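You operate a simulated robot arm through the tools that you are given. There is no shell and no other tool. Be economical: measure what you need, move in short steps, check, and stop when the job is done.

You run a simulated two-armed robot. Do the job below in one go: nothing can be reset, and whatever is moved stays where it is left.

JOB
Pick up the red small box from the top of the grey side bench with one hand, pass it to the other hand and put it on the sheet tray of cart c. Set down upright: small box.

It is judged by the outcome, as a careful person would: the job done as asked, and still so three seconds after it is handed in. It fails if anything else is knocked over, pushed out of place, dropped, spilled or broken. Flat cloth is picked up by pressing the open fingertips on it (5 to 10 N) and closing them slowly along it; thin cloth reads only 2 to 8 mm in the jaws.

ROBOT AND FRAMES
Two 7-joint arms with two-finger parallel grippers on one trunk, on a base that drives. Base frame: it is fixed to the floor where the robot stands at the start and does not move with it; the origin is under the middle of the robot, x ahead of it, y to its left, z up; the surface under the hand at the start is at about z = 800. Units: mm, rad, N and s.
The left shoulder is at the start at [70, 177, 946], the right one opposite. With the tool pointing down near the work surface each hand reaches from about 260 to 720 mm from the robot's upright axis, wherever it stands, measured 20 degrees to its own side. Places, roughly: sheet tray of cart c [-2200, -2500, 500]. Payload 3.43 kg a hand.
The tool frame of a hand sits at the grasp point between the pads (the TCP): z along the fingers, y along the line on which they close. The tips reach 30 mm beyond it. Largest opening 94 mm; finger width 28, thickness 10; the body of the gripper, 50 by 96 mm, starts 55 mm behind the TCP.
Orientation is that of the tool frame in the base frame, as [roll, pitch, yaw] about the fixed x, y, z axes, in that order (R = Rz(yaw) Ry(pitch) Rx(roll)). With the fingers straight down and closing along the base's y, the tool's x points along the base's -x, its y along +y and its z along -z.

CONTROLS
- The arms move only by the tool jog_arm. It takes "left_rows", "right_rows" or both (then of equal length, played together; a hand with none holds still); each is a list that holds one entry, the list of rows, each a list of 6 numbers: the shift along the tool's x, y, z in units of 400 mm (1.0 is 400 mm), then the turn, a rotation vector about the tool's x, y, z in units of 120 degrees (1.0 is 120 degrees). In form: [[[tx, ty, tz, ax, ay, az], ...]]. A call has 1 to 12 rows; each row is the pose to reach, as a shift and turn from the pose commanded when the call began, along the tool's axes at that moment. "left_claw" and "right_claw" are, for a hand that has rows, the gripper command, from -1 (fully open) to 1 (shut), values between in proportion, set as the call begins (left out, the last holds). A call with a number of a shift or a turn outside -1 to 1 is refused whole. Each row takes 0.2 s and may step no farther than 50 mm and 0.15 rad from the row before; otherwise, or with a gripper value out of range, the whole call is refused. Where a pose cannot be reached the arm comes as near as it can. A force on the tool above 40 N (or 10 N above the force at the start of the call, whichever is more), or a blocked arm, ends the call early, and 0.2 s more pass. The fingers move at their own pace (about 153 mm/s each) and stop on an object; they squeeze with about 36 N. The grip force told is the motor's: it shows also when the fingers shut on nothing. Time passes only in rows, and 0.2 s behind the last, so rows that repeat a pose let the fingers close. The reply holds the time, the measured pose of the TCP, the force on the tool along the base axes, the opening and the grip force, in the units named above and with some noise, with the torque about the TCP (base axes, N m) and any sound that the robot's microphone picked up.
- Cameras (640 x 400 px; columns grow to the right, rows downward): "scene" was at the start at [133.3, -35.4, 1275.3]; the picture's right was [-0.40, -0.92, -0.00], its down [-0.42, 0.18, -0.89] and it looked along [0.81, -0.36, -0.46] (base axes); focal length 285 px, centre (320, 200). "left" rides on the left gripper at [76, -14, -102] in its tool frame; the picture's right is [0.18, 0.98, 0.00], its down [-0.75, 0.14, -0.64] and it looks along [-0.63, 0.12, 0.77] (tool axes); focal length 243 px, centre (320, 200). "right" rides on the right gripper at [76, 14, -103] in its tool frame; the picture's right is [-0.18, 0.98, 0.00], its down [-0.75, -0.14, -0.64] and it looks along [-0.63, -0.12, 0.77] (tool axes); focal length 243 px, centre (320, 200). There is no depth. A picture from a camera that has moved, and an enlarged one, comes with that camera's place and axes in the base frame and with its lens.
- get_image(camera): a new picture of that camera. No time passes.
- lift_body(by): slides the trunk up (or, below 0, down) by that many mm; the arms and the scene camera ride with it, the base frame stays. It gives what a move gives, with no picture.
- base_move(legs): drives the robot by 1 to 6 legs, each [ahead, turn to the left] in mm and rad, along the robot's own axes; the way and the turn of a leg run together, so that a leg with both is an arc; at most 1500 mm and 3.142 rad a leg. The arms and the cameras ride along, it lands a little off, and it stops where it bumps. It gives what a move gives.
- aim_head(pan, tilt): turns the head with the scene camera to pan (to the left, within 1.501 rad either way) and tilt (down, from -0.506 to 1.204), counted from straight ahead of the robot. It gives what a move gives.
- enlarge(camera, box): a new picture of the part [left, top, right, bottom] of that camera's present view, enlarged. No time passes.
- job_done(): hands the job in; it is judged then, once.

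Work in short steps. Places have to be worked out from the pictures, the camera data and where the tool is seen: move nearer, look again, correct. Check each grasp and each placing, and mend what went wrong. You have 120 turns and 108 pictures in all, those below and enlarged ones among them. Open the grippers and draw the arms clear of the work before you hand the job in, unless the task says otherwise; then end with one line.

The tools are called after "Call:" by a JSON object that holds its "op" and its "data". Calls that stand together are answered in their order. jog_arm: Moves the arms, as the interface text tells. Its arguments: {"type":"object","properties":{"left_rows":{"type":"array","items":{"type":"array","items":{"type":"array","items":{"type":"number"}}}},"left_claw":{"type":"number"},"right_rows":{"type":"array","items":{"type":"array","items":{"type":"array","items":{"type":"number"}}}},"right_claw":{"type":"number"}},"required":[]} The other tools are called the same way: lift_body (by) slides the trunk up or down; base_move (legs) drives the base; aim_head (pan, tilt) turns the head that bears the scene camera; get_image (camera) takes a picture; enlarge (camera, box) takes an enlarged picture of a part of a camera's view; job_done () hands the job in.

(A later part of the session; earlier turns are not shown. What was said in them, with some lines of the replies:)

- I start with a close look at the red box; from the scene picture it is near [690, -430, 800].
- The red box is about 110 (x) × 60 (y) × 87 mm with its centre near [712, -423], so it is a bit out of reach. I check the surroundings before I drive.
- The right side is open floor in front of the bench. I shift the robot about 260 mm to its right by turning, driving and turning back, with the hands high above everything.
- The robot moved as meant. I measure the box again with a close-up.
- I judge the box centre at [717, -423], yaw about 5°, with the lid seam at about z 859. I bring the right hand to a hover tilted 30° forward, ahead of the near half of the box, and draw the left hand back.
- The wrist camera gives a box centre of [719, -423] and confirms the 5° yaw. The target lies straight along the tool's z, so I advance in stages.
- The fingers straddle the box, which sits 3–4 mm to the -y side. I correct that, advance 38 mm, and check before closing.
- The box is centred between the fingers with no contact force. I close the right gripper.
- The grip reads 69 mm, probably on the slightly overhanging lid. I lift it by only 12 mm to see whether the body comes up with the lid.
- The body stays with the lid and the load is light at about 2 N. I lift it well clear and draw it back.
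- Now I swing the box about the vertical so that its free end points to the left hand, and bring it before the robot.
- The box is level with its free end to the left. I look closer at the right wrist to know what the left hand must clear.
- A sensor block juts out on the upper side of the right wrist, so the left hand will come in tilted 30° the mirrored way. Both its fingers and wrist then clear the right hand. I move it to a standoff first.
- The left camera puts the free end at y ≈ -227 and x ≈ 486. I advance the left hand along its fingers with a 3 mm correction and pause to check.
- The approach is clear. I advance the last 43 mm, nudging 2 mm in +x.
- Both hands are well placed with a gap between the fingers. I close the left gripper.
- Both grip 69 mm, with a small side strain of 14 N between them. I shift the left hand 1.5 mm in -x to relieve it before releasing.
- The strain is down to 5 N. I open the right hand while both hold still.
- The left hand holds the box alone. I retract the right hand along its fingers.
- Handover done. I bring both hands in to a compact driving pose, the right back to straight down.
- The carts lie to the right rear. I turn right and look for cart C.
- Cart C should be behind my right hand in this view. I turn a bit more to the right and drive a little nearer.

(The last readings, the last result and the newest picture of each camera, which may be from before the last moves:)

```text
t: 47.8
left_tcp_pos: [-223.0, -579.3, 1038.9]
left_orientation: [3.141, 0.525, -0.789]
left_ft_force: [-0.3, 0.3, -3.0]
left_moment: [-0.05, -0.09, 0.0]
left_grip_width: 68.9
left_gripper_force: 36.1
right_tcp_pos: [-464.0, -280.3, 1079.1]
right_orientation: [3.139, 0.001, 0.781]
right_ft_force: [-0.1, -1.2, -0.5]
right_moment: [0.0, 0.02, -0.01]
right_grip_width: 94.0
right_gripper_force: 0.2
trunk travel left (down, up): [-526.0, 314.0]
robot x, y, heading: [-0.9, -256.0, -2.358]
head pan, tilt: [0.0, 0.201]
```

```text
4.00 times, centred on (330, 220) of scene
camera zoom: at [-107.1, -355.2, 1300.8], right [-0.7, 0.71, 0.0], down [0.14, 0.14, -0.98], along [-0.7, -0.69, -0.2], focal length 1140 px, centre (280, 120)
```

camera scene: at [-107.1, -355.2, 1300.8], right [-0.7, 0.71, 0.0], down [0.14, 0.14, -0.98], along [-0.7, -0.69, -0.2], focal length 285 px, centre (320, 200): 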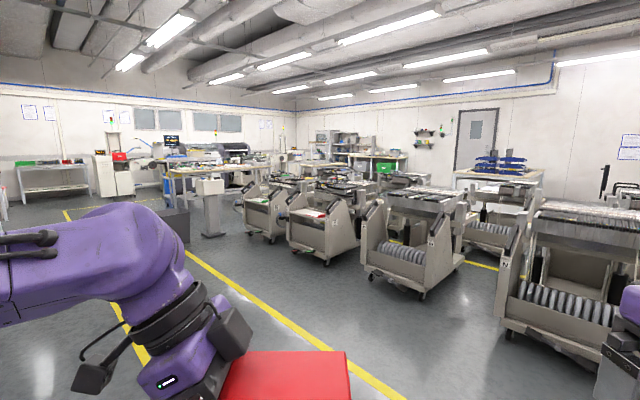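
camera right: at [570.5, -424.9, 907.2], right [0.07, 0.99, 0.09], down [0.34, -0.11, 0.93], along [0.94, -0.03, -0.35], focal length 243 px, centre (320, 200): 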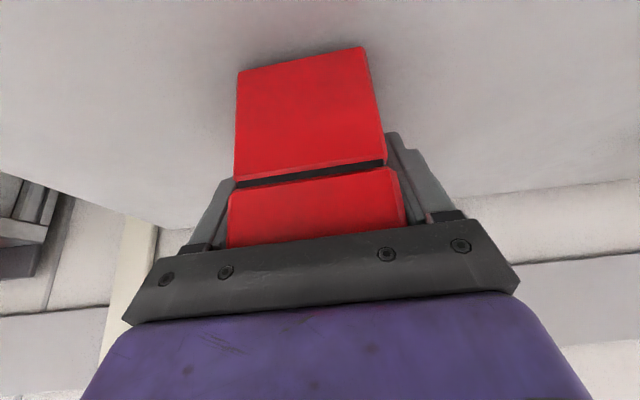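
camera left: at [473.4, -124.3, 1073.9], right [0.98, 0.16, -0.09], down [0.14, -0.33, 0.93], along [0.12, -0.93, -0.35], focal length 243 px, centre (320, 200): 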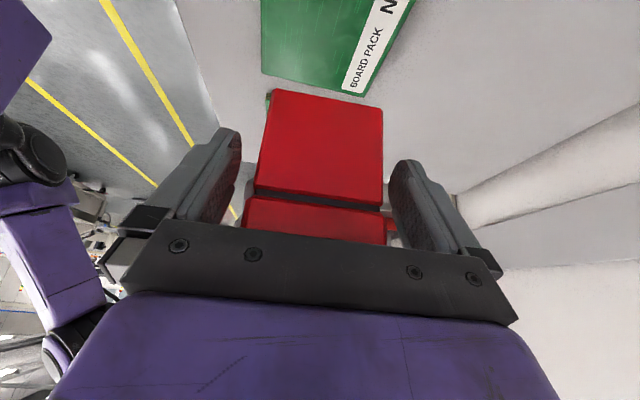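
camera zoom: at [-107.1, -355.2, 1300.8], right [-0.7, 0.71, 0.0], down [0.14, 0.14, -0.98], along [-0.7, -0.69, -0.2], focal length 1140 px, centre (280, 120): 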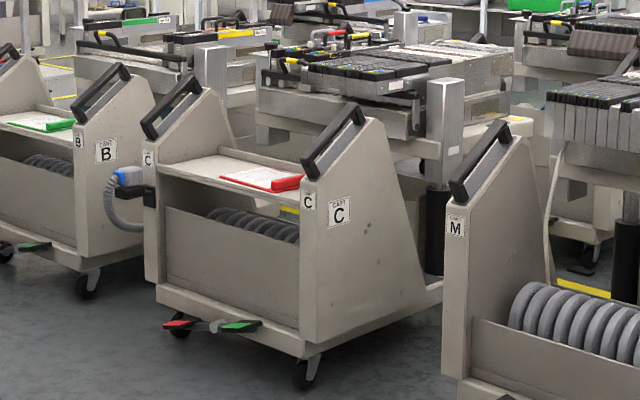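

Cart C is found: it faces +x, its front plane is at x ≈ -2190, and the tray lies between side panels with a red folder on the right half. The floor is free, so I drive towards a spot before it and look again.

Call:
{"op": "base_move", "data": {"legs": [[0, 0.208], [1450, 0], [900, 0], [0, -0.99]]}}

Call:
{"op": "aim_head", "data": {"pan": 0.0, "tilt": 0.5}}

Call:
{"op": "get_image", "data": {"camera": "scene"}}

```text
t: 62.7
left_tcp_pos: [-1690.7, -2275.2, 1038.5]
left_orientation: [3.14, 0.523, -1.601]
left_ft_force: [0.7, -0.5, -3.6]
left_moment: [-0.12, -0.01, -0.01]
left_grip_width: 69.0
left_gripper_force: 35.7
right_tcp_pos: [-1640.9, -1896.1, 1079.4]
right_orientation: [3.138, 0.002, -0.032]
right_ft_force: [0.4, 0.0, -0.3]
right_moment: [0.01, 0.03, -0.03]
right_grip_width: 93.8
right_gripper_force: 0.0
trunk travel left (down, up): [-526.0, 314.0]
robot x, y, heading: [-1306.3, -2212.4, 3.115]
head pan, tilt: [0.0, 0.201]
```

```text
t: 63.5
left_tcp_pos: [-1691.0, -2275.5, 1039.9]
left_orientation: [-3.141, 0.525, -1.602]
left_ft_force: [-0.1, -0.9, -3.1]
left_moment: [-0.16, -0.05, 0.02]
left_grip_width: 69.0
left_gripper_force: 36.3
right_tcp_pos: [-1640.6, -1896.0, 1079.9]
right_orientation: [3.141, 0.003, -0.03]
right_ft_force: [0.5, 0.3, 1.2]
right_moment: [-0.01, 0.03, -0.04]
right_grip_width: 93.9
right_gripper_force: 0.1
trunk travel left (down, up): [-526.0, 314.0]
robot x, y, heading: [-1304.3, -2210.8, 3.114]
head pan, tilt: [0.0, 0.499]
```

```text
75 pictures are left
camera scene: at [-1448.1, -2205.5, 1273.2], right [0.03, 1.0, 0.0], down [0.48, -0.01, -0.88], along [-0.88, 0.03, -0.48], focal length 285 px, centre (320, 200)
```

scene: 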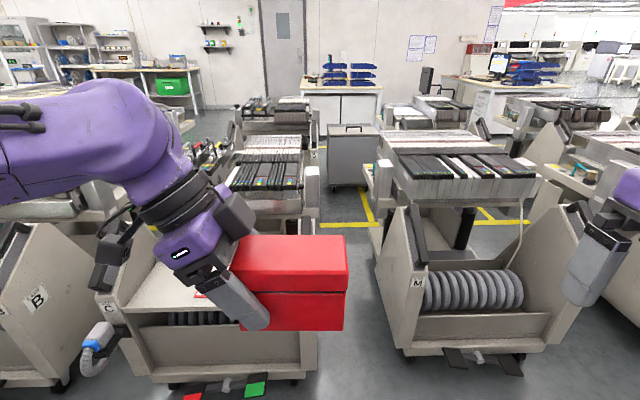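

Cart C is ahead to my left, between y ≈ -2240 and -2860, with its front at x ≈ -2135. I sidestep about 300 mm to the left and straighten.

Call:
{"op": "base_move", "data": {"legs": [[0, 1.57], [300, 0], [0, -1.544]]}}

Call:
{"op": "aim_head", "data": {"pan": 0.0, "tilt": 0.6}}

Call:
{"op": "get_image", "data": {"camera": "scene"}}

```text
t: 73.2
left_tcp_pos: [-1685.6, -2601.1, 1039.0]
left_orientation: [3.141, 0.525, -1.539]
left_ft_force: [0.7, -0.3, -3.3]
left_moment: [-0.15, 0.01, -0.02]
left_grip_width: 68.8
left_gripper_force: 36.0
right_tcp_pos: [-1657.8, -2220.2, 1079.7]
right_orientation: [3.139, 0.004, 0.031]
right_ft_force: [1.0, 0.5, -0.3]
right_moment: [0.0, -0.04, 0.01]
right_grip_width: 93.9
right_gripper_force: 0.1
trunk travel left (down, up): [-526.0, 314.0]
robot x, y, heading: [-1305.3, -2514.2, -3.112]
head pan, tilt: [0.0, 0.499]
```

```text
t: 73.9
left_tcp_pos: [-1684.6, -2601.9, 1039.1]
left_orientation: [3.141, 0.521, -1.54]
left_ft_force: [-0.3, -0.1, -3.7]
left_moment: [-0.16, -0.01, 0.0]
left_grip_width: 69.0
left_gripper_force: 36.6
right_tcp_pos: [-1657.8, -2220.7, 1078.6]
right_orientation: [3.139, 0.0, 0.032]
right_ft_force: [-0.4, 0.5, 0.3]
right_moment: [0.0, -0.01, 0.01]
right_grip_width: 94.0
right_gripper_force: 0.0
trunk travel left (down, up): [-526.0, 314.0]
robot x, y, heading: [-1306.4, -2516.2, -3.109]
head pan, tilt: [0.0, 0.6]
```

```text
74 pictures are left
camera scene: at [-1444.7, -2517.7, 1264.1], right [-0.03, 1.0, 0.0], down [0.56, 0.02, -0.83], along [-0.82, -0.03, -0.56], focal length 285 px, centre (320, 200)
```

scene: 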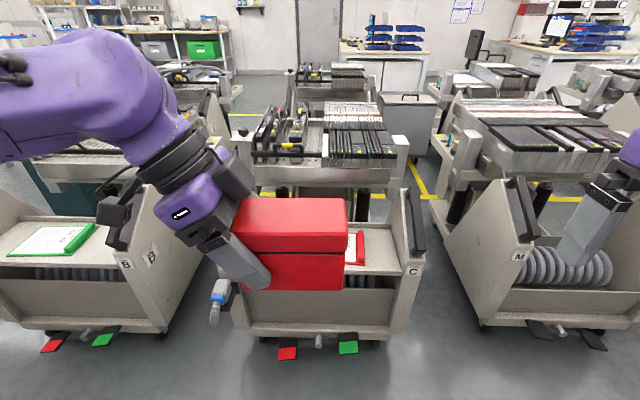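

I swing the left hand to face forward and out to the left, to free the view of the tray.

Call:
{"op": "jog_arm", "data": {"left_rows": [[[0.0375, 0.0044, -0.0288, -0.0313, 0, -0.0542], [0.075, 0.0087, -0.0575, -0.0625, 0, -0.1083], [0.1125, 0.0131, -0.0863, -0.0938, 0, -0.1625], [0.15, 0.0175, -0.115, -0.125, 0, -0.2167], [0.1875, 0.0219, -0.1438, -0.1563, 0, -0.2708], [0.225, 0.0262, -0.1725, -0.1875, 0, -0.325], [0.2625, 0.0306, -0.2013, -0.2188, 0, -0.3792], [0.3, 0.035, -0.23, -0.25, 0, -0.4333], [0.3375, 0.0394, -0.2588, -0.2813, 0, -0.4875], [0.375, 0.0437, -0.2875, -0.3125, 0, -0.5417], [0.4125, 0.0481, -0.3163, -0.3438, 0, -0.5958], [0.45, 0.0525, -0.345, -0.375, 0, -0.65]]]}}

Call:
{"op": "get_image", "data": {"camera": "scene"}}

Call:
{"op": "enlarge", "data": {"camera": "scene", "box": [220, 200, 440, 350]}}

```text
t: 76.5
left_tcp_pos: [-1699.0, -2828.6, 1068.6]
left_orientation: [3.141, 0.525, 0.034]
left_ft_force: [-0.7, -0.5, -2.7]
left_moment: [0.02, -0.13, 0.03]
left_grip_width: 69.2
left_gripper_force: 36.0
right_tcp_pos: [-1658.9, -2221.8, 1080.0]
right_orientation: [3.14, 0.001, 0.031]
right_ft_force: [0.2, 0.1, -0.1]
right_moment: [0.0, 0.02, -0.02]
right_grip_width: 94.1
right_gripper_force: 0.1
trunk travel left (down, up): [-526.0, 314.0]
robot x, y, heading: [-1305.0, -2517.4, -3.105]
head pan, tilt: [0.0, 0.6]
```

```text
73 pictures are left
camera scene: at [-1444.7, -2518.4, 1264.0], right [-0.03, 1.0, 0.0], down [0.56, 0.02, -0.82], along [-0.82, -0.03, -0.57], focal length 285 px, centre (320, 200)
```

scene: 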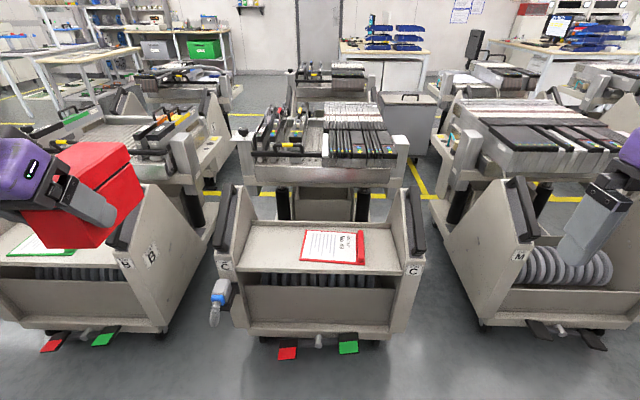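

```text
2.67 times, centred on (330, 275) of scene
camera zoom: at [-1444.7, -2518.4, 1264.0], right [-0.03, 1.0, 0.0], down [0.56, 0.02, -0.82], along [-0.82, -0.03, -0.57], focal length 760 px, centre (293, 0)
```

zoom: 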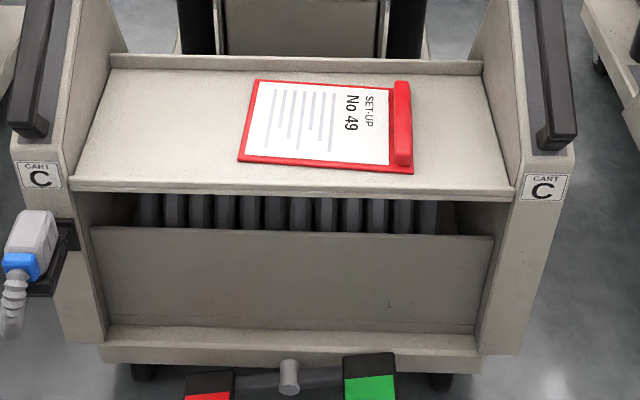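

The tray's free area on the left is about x -2125 to -2340, y -2825 to -2620, beside the clipboard. I aim for the box centre at about [-2225, -2708]. I drive the base nearer and a bit to the right so that the forearm stays off the cart's side panel.

Call:
{"op": "base_move", "data": {"legs": [[0, -0.446], [215, 0], [0, 0.41]]}}

Call:
{"op": "aim_head", "data": {"pan": 0.2, "tilt": 0.8}}

Call:
{"op": "get_image", "data": {"camera": "scene"}}

```text
t: 80.7
left_tcp_pos: [-1906.4, -2725.3, 1068.8]
left_orientation: [3.141, 0.523, -0.009]
left_ft_force: [1.2, -0.3, -3.4]
left_moment: [0.0, -0.12, 0.02]
left_grip_width: 69.2
left_gripper_force: 35.4
right_tcp_pos: [-1842.1, -2119.9, 1079.9]
right_orientation: [3.14, 0.002, -0.01]
right_ft_force: [-0.3, -0.4, -0.1]
right_moment: [0.0, 0.0, 0.01]
right_grip_width: 94.1
right_gripper_force: 0.0
trunk travel left (down, up): [-526.0, 314.0]
robot x, y, heading: [-1504.9, -2429.5, 3.135]
head pan, tilt: [0.0, 0.6]
```

```text
t: 81.4
left_tcp_pos: [-1906.2, -2723.8, 1069.4]
left_orientation: [-3.141, 0.524, -0.008]
left_ft_force: [0.0, -0.2, -3.2]
left_moment: [0.01, -0.12, 0.01]
left_grip_width: 69.1
left_gripper_force: 36.2
right_tcp_pos: [-1841.2, -2119.4, 1078.9]
right_orientation: [3.139, 0.003, -0.008]
right_ft_force: [0.0, 0.4, 0.6]
right_moment: [-0.03, -0.01, 0.01]
right_grip_width: 94.3
right_gripper_force: 0.1
trunk travel left (down, up): [-526.0, 314.0]
robot x, y, heading: [-1500.5, -2428.3, 3.136]
head pan, tilt: [0.201, 0.799]
```

```text
71 pictures are left
camera scene: at [-1630.6, -2441.1, 1247.2], right [-0.19, 0.98, 0.0], down [0.7, 0.14, -0.7], along [-0.68, -0.13, -0.72], focal length 285 px, centre (320, 200)
```

scene: 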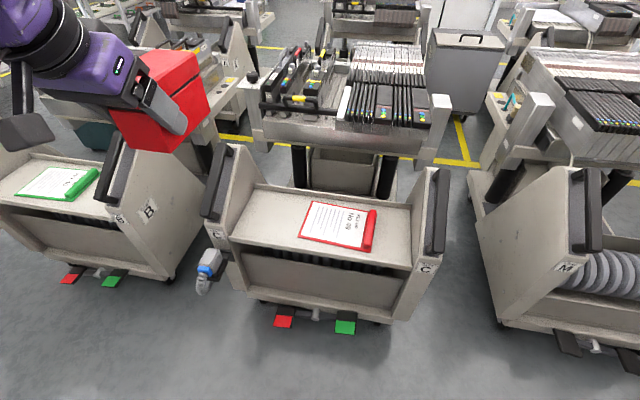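

I enlarge to refine the tray corners and height by comparing with the earlier view.

Call:
{"op": "enlarge", "data": {"camera": "scene", "box": [200, 140, 460, 300]}}

```text
2.46 times, centred on (330, 220) of scene
camera zoom: at [-1630.6, -2441.1, 1247.2], right [-0.19, 0.98, 0.0], down [0.7, 0.14, -0.7], along [-0.68, -0.13, -0.72], focal length 701 px, centre (295, 151)
```

zoom: 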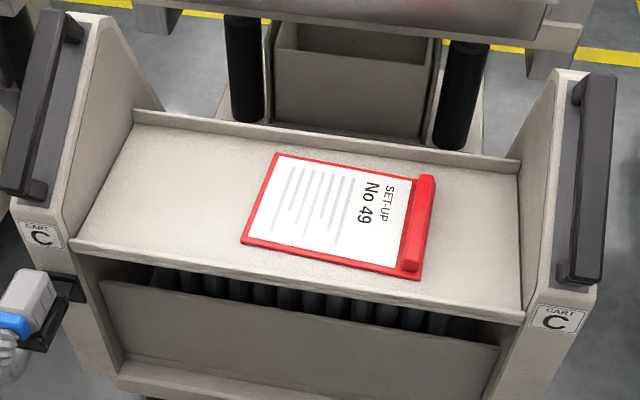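

Triangulating the two views puts the tray at z ≈ 535 ± 20 and its front edge at x ≈ -2095. The equipment bank behind starts near x -2330 at z 720. I aim for the box centre at [-2180, -2710], bring the arm over it while high, and lower with the trunk afterwards.

Call:
{"op": "jog_arm", "data": {"left_rows": [[[-0.0335, -0.0044, 0.0876, 0, 0, 0], [-0.067, -0.0088, 0.1751, 0, 0, 0], [-0.1005, -0.0131, 0.2627, 0, 0, 0], [-0.134, -0.0175, 0.3503, 0, 0, 0], [-0.1675, -0.0219, 0.4378, 0, 0, 0], [-0.201, -0.0263, 0.5254, 0, 0, 0], [-0.2345, -0.0306, 0.6129, 0, 0, 0], [-0.268, -0.035, 0.7005, 0, 0, 0], [-0.268, -0.035, 0.7005, 0, 0, 0]]]}}

Call:
{"op": "get_image", "data": {"camera": "scene"}}

Call:
{"op": "get_image", "data": {"camera": "left"}}

```text
t: 83.4
left_tcp_pos: [-2141.5, -2707.7, 879.9]
left_orientation: [-3.141, 0.525, -0.009]
left_ft_force: [0.1, -0.7, -3.5]
left_moment: [0.0, -0.1, 0.01]
left_grip_width: 69.2
left_gripper_force: 35.9
right_tcp_pos: [-1841.0, -2120.8, 1080.1]
right_orientation: [3.139, 0.002, -0.008]
right_ft_force: [0.6, -0.3, 0.0]
right_moment: [0.02, 0.01, 0.0]
right_grip_width: 94.4
right_gripper_force: 0.1
trunk travel left (down, up): [-526.0, 314.0]
robot x, y, heading: [-1498.2, -2428.6, 3.136]
head pan, tilt: [0.201, 0.799]
```

```text
69 pictures are left
camera scene: at [-1629.6, -2441.5, 1247.3], right [-0.19, 0.98, 0.0], down [0.7, 0.14, -0.7], along [-0.68, -0.13, -0.72], focal length 285 px, centre (320, 200)
```

scene: 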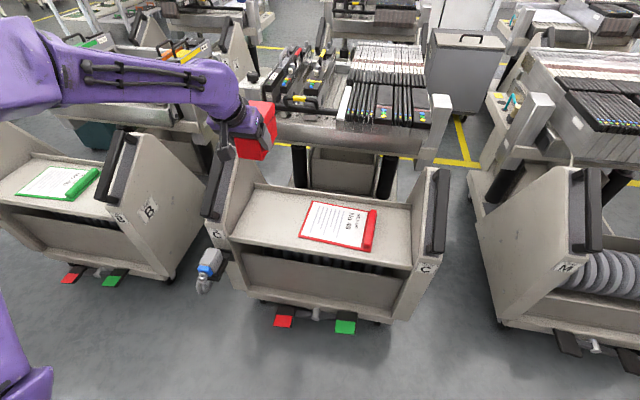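

```text
68 pictures are left
camera left: at [-2024.4, -2693.9, 929.2], right [0.15, -0.98, -0.09], down [-0.33, -0.14, 0.93], along [-0.93, -0.11, -0.35], focal length 243 px, centre (320, 200)
```

left: 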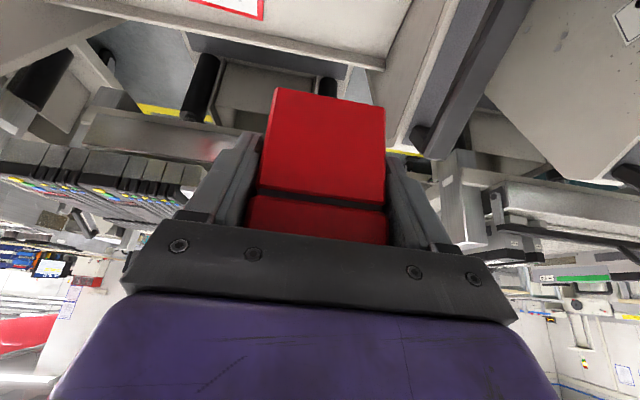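

The box is over the free part of the tray and the forearm passes above the side panels. I lower the trunk by 150 mm, keeping the elbow high.

Call:
{"op": "lift_body", "data": {"by": -150}}

Call:
{"op": "get_image", "data": {"camera": "scene"}}

Call:
{"op": "get_image", "data": {"camera": "left"}}

```text
t: 85.1
left_tcp_pos: [-2140.7, -2707.8, 730.1]
left_orientation: [3.141, 0.523, -0.008]
left_ft_force: [0.4, 0.2, -2.6]
left_moment: [-0.01, -0.16, 0.0]
left_grip_width: 69.0
left_gripper_force: 35.6
right_tcp_pos: [-1841.2, -2118.2, 928.4]
right_orientation: [3.141, 0.002, -0.008]
right_ft_force: [-0.4, 0.6, -0.1]
right_moment: [0.05, 0.03, -0.01]
right_grip_width: 93.8
right_gripper_force: 0.0
trunk travel left (down, up): [-376.0, 464.0]
robot x, y, heading: [-1497.4, -2425.7, 3.132]
head pan, tilt: [0.201, 0.799]
```

```text
67 pictures are left
camera scene: at [-1630.5, -2441.2, 1097.2], right [-0.19, 0.98, 0.0], down [0.7, 0.14, -0.7], along [-0.68, -0.13, -0.72], focal length 285 px, centre (320, 200)
```

scene: 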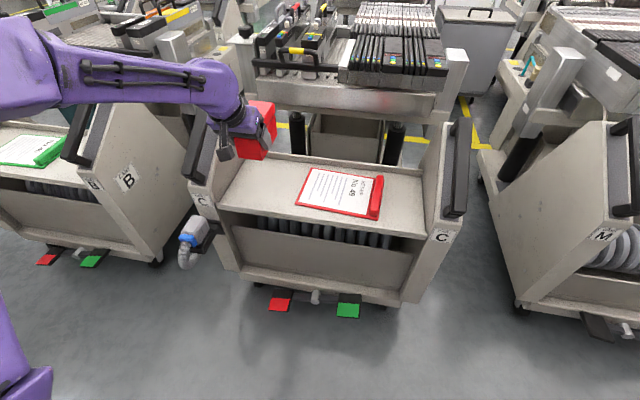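

```text
66 pictures are left
camera left: at [-2024.8, -2693.7, 779.2], right [0.15, -0.98, -0.09], down [-0.33, -0.14, 0.93], along [-0.93, -0.11, -0.35], focal length 243 px, centre (320, 200)
```

left: 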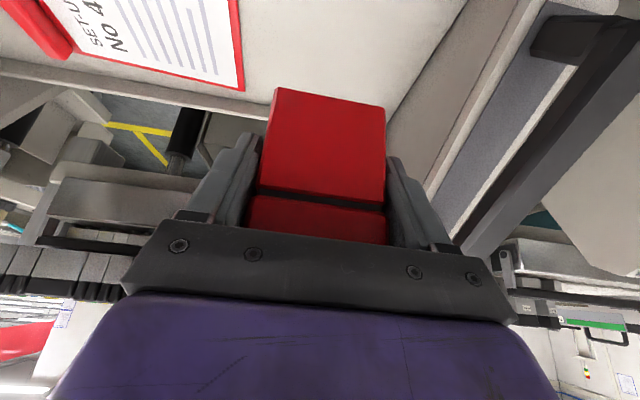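

The tray height now comes out nearer 515. I move 20 mm further in and down 130 mm, then look from the side.

Call:
{"op": "jog_arm", "data": {"left_rows": [[[0.031, 0, 0.0765, 0, 0, 0], [0.062, 0, 0.153, 0, 0, 0], [0.093, 0, 0.23, 0, 0, 0], [0.123, 0, 0.306, 0, 0, 0], [0.123, 0, 0.306, 0, 0, 0]]]}}

Call:
{"op": "get_image", "data": {"camera": "scene"}}

Call:
{"op": "get_image", "data": {"camera": "left"}}

Call:
{"op": "enlarge", "data": {"camera": "scene", "box": [170, 90, 410, 260]}}

```text
t: 86.3
left_tcp_pos: [-2162.0, -2708.3, 599.2]
left_orientation: [-3.141, 0.522, -0.007]
left_ft_force: [0.2, -0.1, -2.3]
left_moment: [0.03, -0.14, 0.01]
left_grip_width: 69.3
left_gripper_force: 36.0
right_tcp_pos: [-1841.3, -2119.3, 929.8]
right_orientation: [3.14, 0.001, -0.01]
right_ft_force: [0.9, 0.4, 0.7]
right_moment: [0.01, -0.05, -0.02]
right_grip_width: 94.2
right_gripper_force: 0.1
trunk travel left (down, up): [-376.0, 464.0]
robot x, y, heading: [-1498.4, -2427.6, 3.134]
head pan, tilt: [0.201, 0.799]
```

```text
65 pictures are left
camera scene: at [-1630.4, -2441.0, 1097.2], right [-0.19, 0.98, 0.0], down [0.7, 0.14, -0.7], along [-0.68, -0.13, -0.72], focal length 285 px, centre (320, 200)
```

scene: 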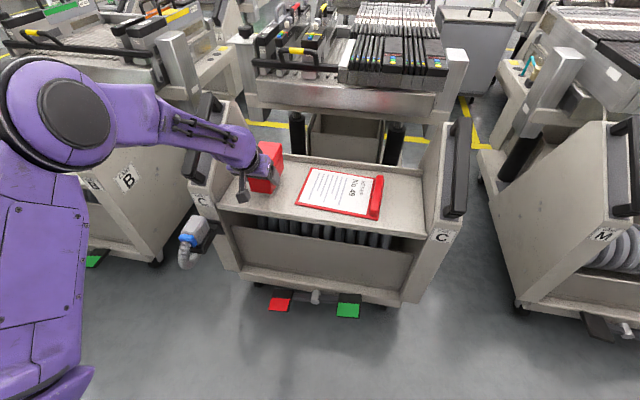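

```text
64 pictures are left
camera left: at [-2045.5, -2694.2, 648.3], right [0.15, -0.98, -0.09], down [-0.33, -0.14, 0.93], along [-0.93, -0.11, -0.35], focal length 243 px, centre (320, 200)
```

left: 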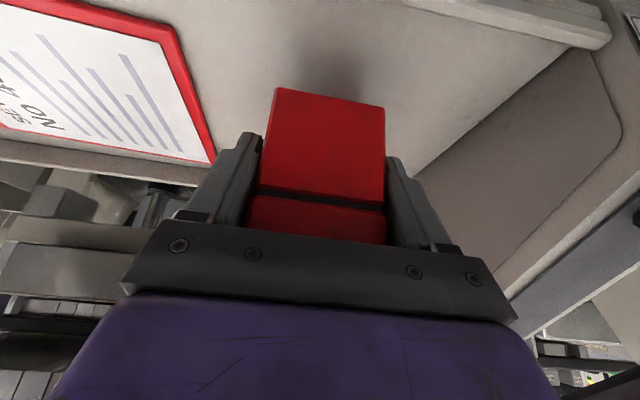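

```text
2.35 times, centred on (290, 175) of scene
camera zoom: at [-1630.4, -2441.0, 1097.2], right [-0.19, 0.98, 0.0], down [0.7, 0.14, -0.7], along [-0.68, -0.13, -0.72], focal length 670 px, centre (391, 259)
```

zoom: 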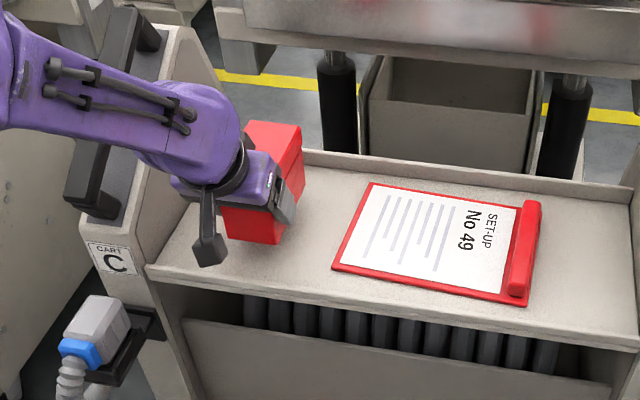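

The placing spot is good, with the near end about 37 mm inside the front edge and the clipboard well clear. The forearm clears the left handle by only about 60 mm, so I raise the trunk 60 mm and reach down with the arm instead, to keep the elbow high.

Call:
{"op": "lift_body", "data": {"by": 60}}

Call:
{"op": "jog_arm", "data": {"left_rows": [[[0.025, 0, 0.0433, 0, 0, 0], [0.05, 0, 0.0866, 0, 0, 0], [0.075, 0, 0.13, 0, 0, 0], [0.075, 0, 0.13, 0, 0, 0]]]}}

Call:
{"op": "enlarge", "data": {"camera": "scene", "box": [170, 90, 410, 260]}}

Call:
{"op": "get_image", "data": {"camera": "left"}}

```text
t: 87.3
left_tcp_pos: [-2162.1, -2707.5, 659.0]
left_orientation: [3.142, 0.524, -0.01]
left_ft_force: [0.2, -1.1, -3.8]
left_moment: [-0.03, -0.13, -0.02]
left_grip_width: 69.0
left_gripper_force: 35.6
right_tcp_pos: [-1841.5, -2118.8, 990.5]
right_orientation: [3.139, -0.001, -0.009]
right_ft_force: [-0.2, -0.3, -0.7]
right_moment: [0.0, 0.02, -0.01]
right_grip_width: 93.9
right_gripper_force: 0.1
trunk travel left (down, up): [-436.0, 404.0]
robot x, y, heading: [-1500.6, -2430.9, 3.136]
head pan, tilt: [0.201, 0.799]
```

```text
t: 88.3
left_tcp_pos: [-2160.7, -2708.3, 598.9]
left_orientation: [-3.141, 0.523, -0.009]
left_ft_force: [0.7, -0.1, -2.4]
left_moment: [0.0, -0.13, -0.01]
left_grip_width: 69.3
left_gripper_force: 36.0
right_tcp_pos: [-1841.2, -2121.4, 988.3]
right_orientation: [3.139, 0.004, -0.008]
right_ft_force: [0.0, -0.4, 0.1]
right_moment: [-0.03, -0.02, 0.04]
right_grip_width: 94.0
right_gripper_force: 0.1
trunk travel left (down, up): [-436.0, 404.0]
robot x, y, heading: [-1503.1, -2428.3, 3.132]
head pan, tilt: [0.201, 0.799]
```

```text
2.35 times, centred on (290, 175) of scene
camera zoom: at [-1630.4, -2441.0, 1157.2], right [-0.19, 0.98, 0.0], down [0.7, 0.14, -0.7], along [-0.68, -0.13, -0.72], focal length 670 px, centre (391, 259)
```

zoom: 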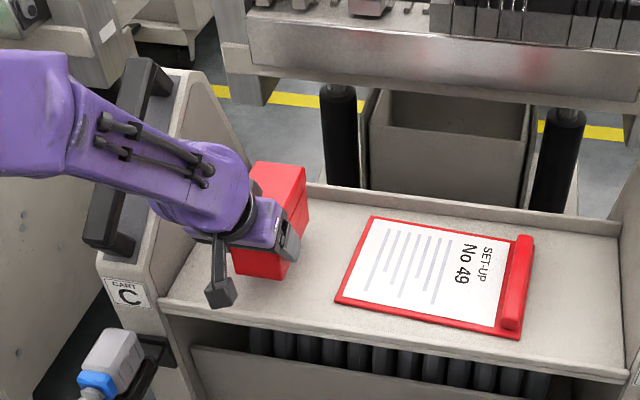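

```text
61 pictures are left
camera left: at [-2044.7, -2694.7, 648.1], right [0.15, -0.98, -0.09], down [-0.33, -0.14, 0.93], along [-0.93, -0.11, -0.35], focal length 243 px, centre (320, 200)
```

left: 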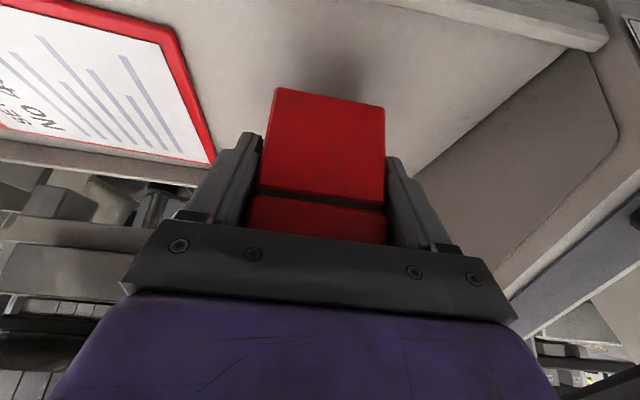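

Now I descend slowly: 24 mm first, then small steps while watching the force.

Call:
{"op": "jog_arm", "data": {"left_rows": [[[0.0075, 0, 0.013, 0, 0, 0], [0.015, 0, 0.026, 0, 0, 0], [0.0225, 0, 0.039, 0, 0, 0], [0.03, 0, 0.052, 0, 0, 0], [0.03, 0, 0.052, 0, 0, 0]]]}}

Call:
{"op": "get_image", "data": {"camera": "left"}}

```text
t: 89.5
left_tcp_pos: [-2161.5, -2707.1, 575.6]
left_orientation: [3.141, 0.525, -0.009]
left_ft_force: [-0.1, -0.3, -1.9]
left_moment: [-0.01, -0.12, -0.01]
left_grip_width: 69.4
left_gripper_force: 36.2
right_tcp_pos: [-1841.1, -2119.8, 989.4]
right_orientation: [3.139, 0.0, -0.009]
right_ft_force: [-0.3, -0.2, 0.0]
right_moment: [0.0, -0.01, 0.02]
right_grip_width: 93.9
right_gripper_force: 0.0
trunk travel left (down, up): [-436.0, 404.0]
robot x, y, heading: [-1501.6, -2429.9, 3.133]
head pan, tilt: [0.201, 0.799]
```

```text
60 pictures are left
camera left: at [-2045.0, -2693.4, 624.6], right [0.15, -0.98, -0.09], down [-0.33, -0.14, 0.93], along [-0.93, -0.11, -0.35], focal length 243 px, centre (320, 200)
```

left: 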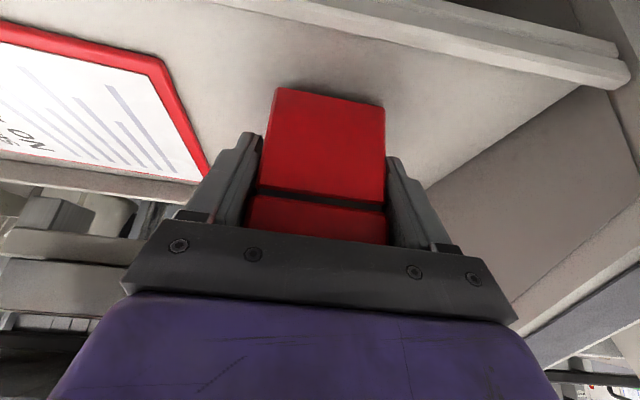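

There is no contact yet and the shadow is closing in. I go down 12 mm more in 3 mm rows.

Call:
{"op": "jog_arm", "data": {"left_rows": [[[0.00375, 0, 0.0065, 0, 0, 0], [0.0075, 0, 0.013, 0, 0, 0], [0.01125, 0, 0.0195, 0, 0, 0], [0.015, 0, 0.026, 0, 0, 0], [0.015, 0, 0.026, 0, 0, 0]]]}}

Call:
{"op": "get_image", "data": {"camera": "left"}}

```text
t: 90.7
left_tcp_pos: [-2162.5, -2708.8, 569.5]
left_orientation: [3.139, 0.536, -0.007]
left_ft_force: [-1.7, -1.9, 25.0]
left_moment: [0.22, -0.53, 0.02]
left_grip_width: 68.9
left_gripper_force: 35.8
right_tcp_pos: [-1839.1, -2118.6, 989.7]
right_orientation: [3.138, 0.004, -0.009]
right_ft_force: [0.0, -0.2, -0.2]
right_moment: [-0.03, 0.02, 0.03]
right_grip_width: 93.9
right_gripper_force: 0.1
trunk travel left (down, up): [-436.0, 404.0]
robot x, y, heading: [-1502.9, -2427.1, 3.134]
head pan, tilt: [0.201, 0.799]
```

```text
59 pictures are left
camera left: at [-2046.0, -2693.8, 616.7], right [0.15, -0.98, -0.09], down [-0.32, -0.14, 0.94], along [-0.93, -0.11, -0.34], focal length 243 px, centre (320, 200)
```

left: 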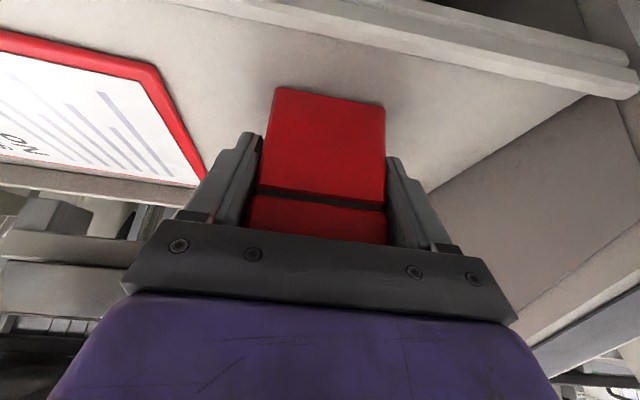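

It has made contact with 25 N at TCP z 569.5, so the tray is at about 521. I ease up 5 mm of command to leave only a light press.

Call:
{"op": "jog_arm", "data": {"left_rows": [[[-0.00625, 0, -0.0108, 0, 0, 0], [-0.00625, 0, -0.0108, 0, 0, 0]]]}}

```text
t: 91.3
left_tcp_pos: [-2161.0, -2705.8, 568.5]
left_orientation: [3.14, 0.524, -0.008]
left_ft_force: [-2.9, -2.0, 8.8]
left_moment: [0.09, 1.04, 0.22]
left_grip_width: 69.0
left_gripper_force: 36.4
right_tcp_pos: [-1839.2, -2119.5, 988.9]
right_orientation: [3.141, 0.001, -0.011]
right_ft_force: [-0.4, -0.7, -0.2]
right_moment: [0.0, 0.0, 0.0]
right_grip_width: 94.1
right_gripper_force: 0.0
trunk travel left (down, up): [-436.0, 404.0]
robot x, y, heading: [-1498.9, -2424.1, 3.137]
head pan, tilt: [0.201, 0.799]
```

It is level and lightly seated. I open the left gripper.

Call:
{"op": "jog_arm", "data": {"left_rows": [[[0, 0, 0, 0, 0, 0], [0, 0, 0, 0, 0, 0], [0, 0, 0, 0, 0, 0]]], "left_claw": -1}}

Call:
{"op": "get_image", "data": {"camera": "left"}}

```text
t: 92.1
left_tcp_pos: [-2161.8, -2707.5, 567.9]
left_orientation: [-3.14, 0.523, -0.008]
left_ft_force: [0.4, -0.4, 0.3]
left_moment: [0.0, -0.06, 0.03]
left_grip_width: 94.1
left_gripper_force: 0.1
right_tcp_pos: [-1840.8, -2120.8, 988.9]
right_orientation: [3.139, 0.001, -0.009]
right_ft_force: [-0.3, 0.7, 0.1]
right_moment: [0.0, -0.01, 0.02]
right_grip_width: 93.8
right_gripper_force: 0.1
trunk travel left (down, up): [-436.0, 404.0]
robot x, y, heading: [-1500.1, -2427.9, 3.133]
head pan, tilt: [0.201, 0.799]
```

```text
58 pictures are left
camera left: at [-2045.5, -2693.8, 617.3], right [0.15, -0.98, -0.09], down [-0.33, -0.14, 0.93], along [-0.93, -0.11, -0.35], focal length 243 px, centre (320, 200)
```

left: 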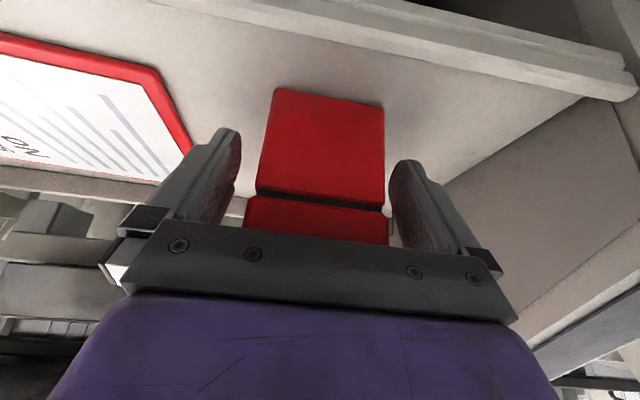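

The box stands free between the open fingers. I retract the left hand along its fingers.

Call:
{"op": "jog_arm", "data": {"left_rows": [[[0, 0, -0.05, 0, 0, 0], [0, 0, -0.12, 0, 0, 0], [0, 0, -0.21, 0, 0, 0], [0, 0, -0.31, 0, 0, 0], [0, 0, -0.42, 0, 0, 0], [0, 0, -0.53, 0, 0, 0], [0, 0, -0.53, 0, 0, 0]]]}}

Call:
{"op": "get_image", "data": {"camera": "scene"}}

Call:
{"op": "get_image", "data": {"camera": "left"}}

```text
t: 93.7
left_tcp_pos: [-2057.3, -2708.8, 753.6]
left_orientation: [3.14, 0.524, -0.009]
left_ft_force: [0.1, 0.1, 0.0]
left_moment: [0.02, 0.02, -0.02]
left_grip_width: 94.2
left_gripper_force: 0.0
right_tcp_pos: [-1840.8, -2120.2, 989.4]
right_orientation: [3.14, 0.001, -0.008]
right_ft_force: [0.7, 0.4, 0.9]
right_moment: [0.0, -0.03, 0.0]
right_grip_width: 94.0
right_gripper_force: 0.2
trunk travel left (down, up): [-436.0, 404.0]
robot x, y, heading: [-1498.9, -2428.6, 3.138]
head pan, tilt: [0.201, 0.799]
```

```text
57 pictures are left
camera scene: at [-1631.0, -2441.1, 1157.1], right [-0.19, 0.98, 0.0], down [0.7, 0.14, -0.7], along [-0.68, -0.13, -0.72], focal length 285 px, centre (320, 200)
```

scene: 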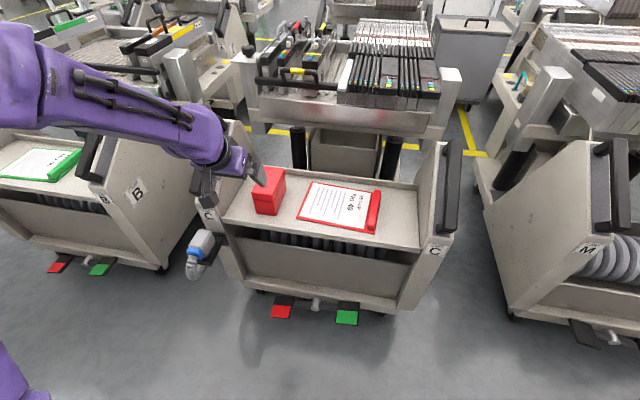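

```text
56 pictures are left
camera left: at [-1940.5, -2694.8, 802.6], right [0.15, -0.98, -0.09], down [-0.33, -0.14, 0.93], along [-0.93, -0.11, -0.35], focal length 243 px, centre (320, 200)
```

left: 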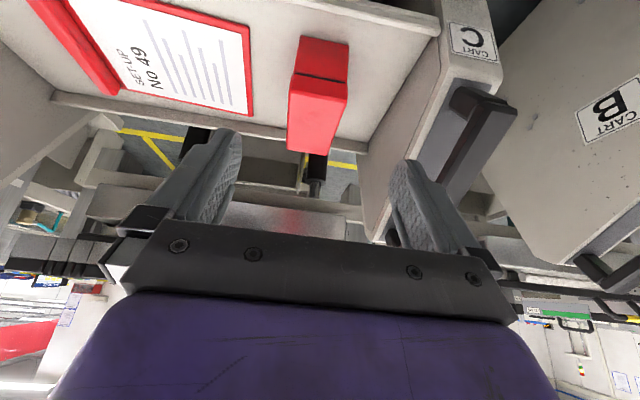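

The box stands upright on the tray beside the clipboard. I raise the trunk, draw the left arm back clear, and take a last look.

Call:
{"op": "lift_body", "data": {"by": 150}}

Call:
{"op": "jog_arm", "data": {"left_rows": [[[0.08, 0, -0.05, 0, 0, 0], [0.16, 0, -0.1, 0, 0, 0], [0.24, 0, -0.15, 0, 0, 0], [0.32, 0, -0.2, 0, 0, 0], [0.4, 0, -0.25, 0, 0, 0], [0.4, 0, -0.25, 0, 0, 0]]]}}

Call:
{"op": "enlarge", "data": {"camera": "scene", "box": [170, 130, 470, 330]}}

```text
t: 95.5
left_tcp_pos: [-2057.0, -2708.3, 903.2]
left_orientation: [3.141, 0.524, -0.008]
left_ft_force: [0.2, -0.5, -0.9]
left_moment: [-0.03, 0.03, 0.01]
left_grip_width: 94.1
left_gripper_force: 0.1
right_tcp_pos: [-1840.3, -2119.4, 1139.1]
right_orientation: [3.14, 0.003, -0.009]
right_ft_force: [0.5, -0.3, 0.2]
right_moment: [0.05, 0.02, 0.01]
right_grip_width: 94.2
right_gripper_force: 0.0
trunk travel left (down, up): [-586.0, 254.0]
robot x, y, heading: [-1500.3, -2429.3, 3.135]
head pan, tilt: [0.201, 0.799]
```

```text
t: 96.9
left_tcp_pos: [-1911.6, -2735.4, 866.5]
left_orientation: [-3.118, 0.529, 0.008]
left_ft_force: [0.0, -0.3, 0.5]
left_moment: [0.01, -0.02, 0.0]
left_grip_width: 94.0
left_gripper_force: 0.1
left hand out of reach, approached as far as the arm can: row 2, 3, 4, 5, 6
right_tcp_pos: [-1841.3, -2120.5, 1139.1]
right_orientation: [3.139, 0.001, -0.01]
right_ft_force: [0.2, 0.6, -0.5]
right_moment: [0.02, 0.0, 0.01]
right_grip_width: 93.8
right_gripper_force: 0.1
trunk travel left (down, up): [-586.0, 254.0]
robot x, y, heading: [-1501.2, -2426.6, 3.132]
head pan, tilt: [0.201, 0.799]
```

```text
2.00 times, centred on (320, 230) of scene
camera zoom: at [-1630.3, -2441.3, 1307.2], right [-0.19, 0.98, 0.0], down [0.7, 0.14, -0.7], along [-0.68, -0.13, -0.72], focal length 570 px, centre (320, 140)
```

zoom: 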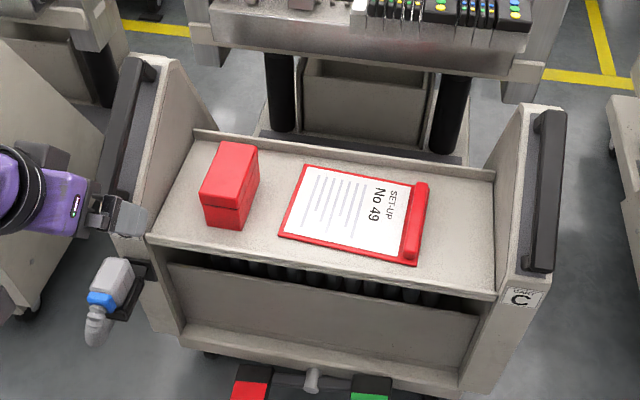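

The red box is upright and fully on the tray, and nothing else has been moved. Both grippers are open and clear, so I hand in.

Call:
{"op": "job_done", "data": {}}

```text
The job is handed in.
```

The red small box went from the side bench to the right hand, across to the left hand, and now stands upright on the sheet tray of cart C, to the left of the clipboard; I saw nothing else moved.
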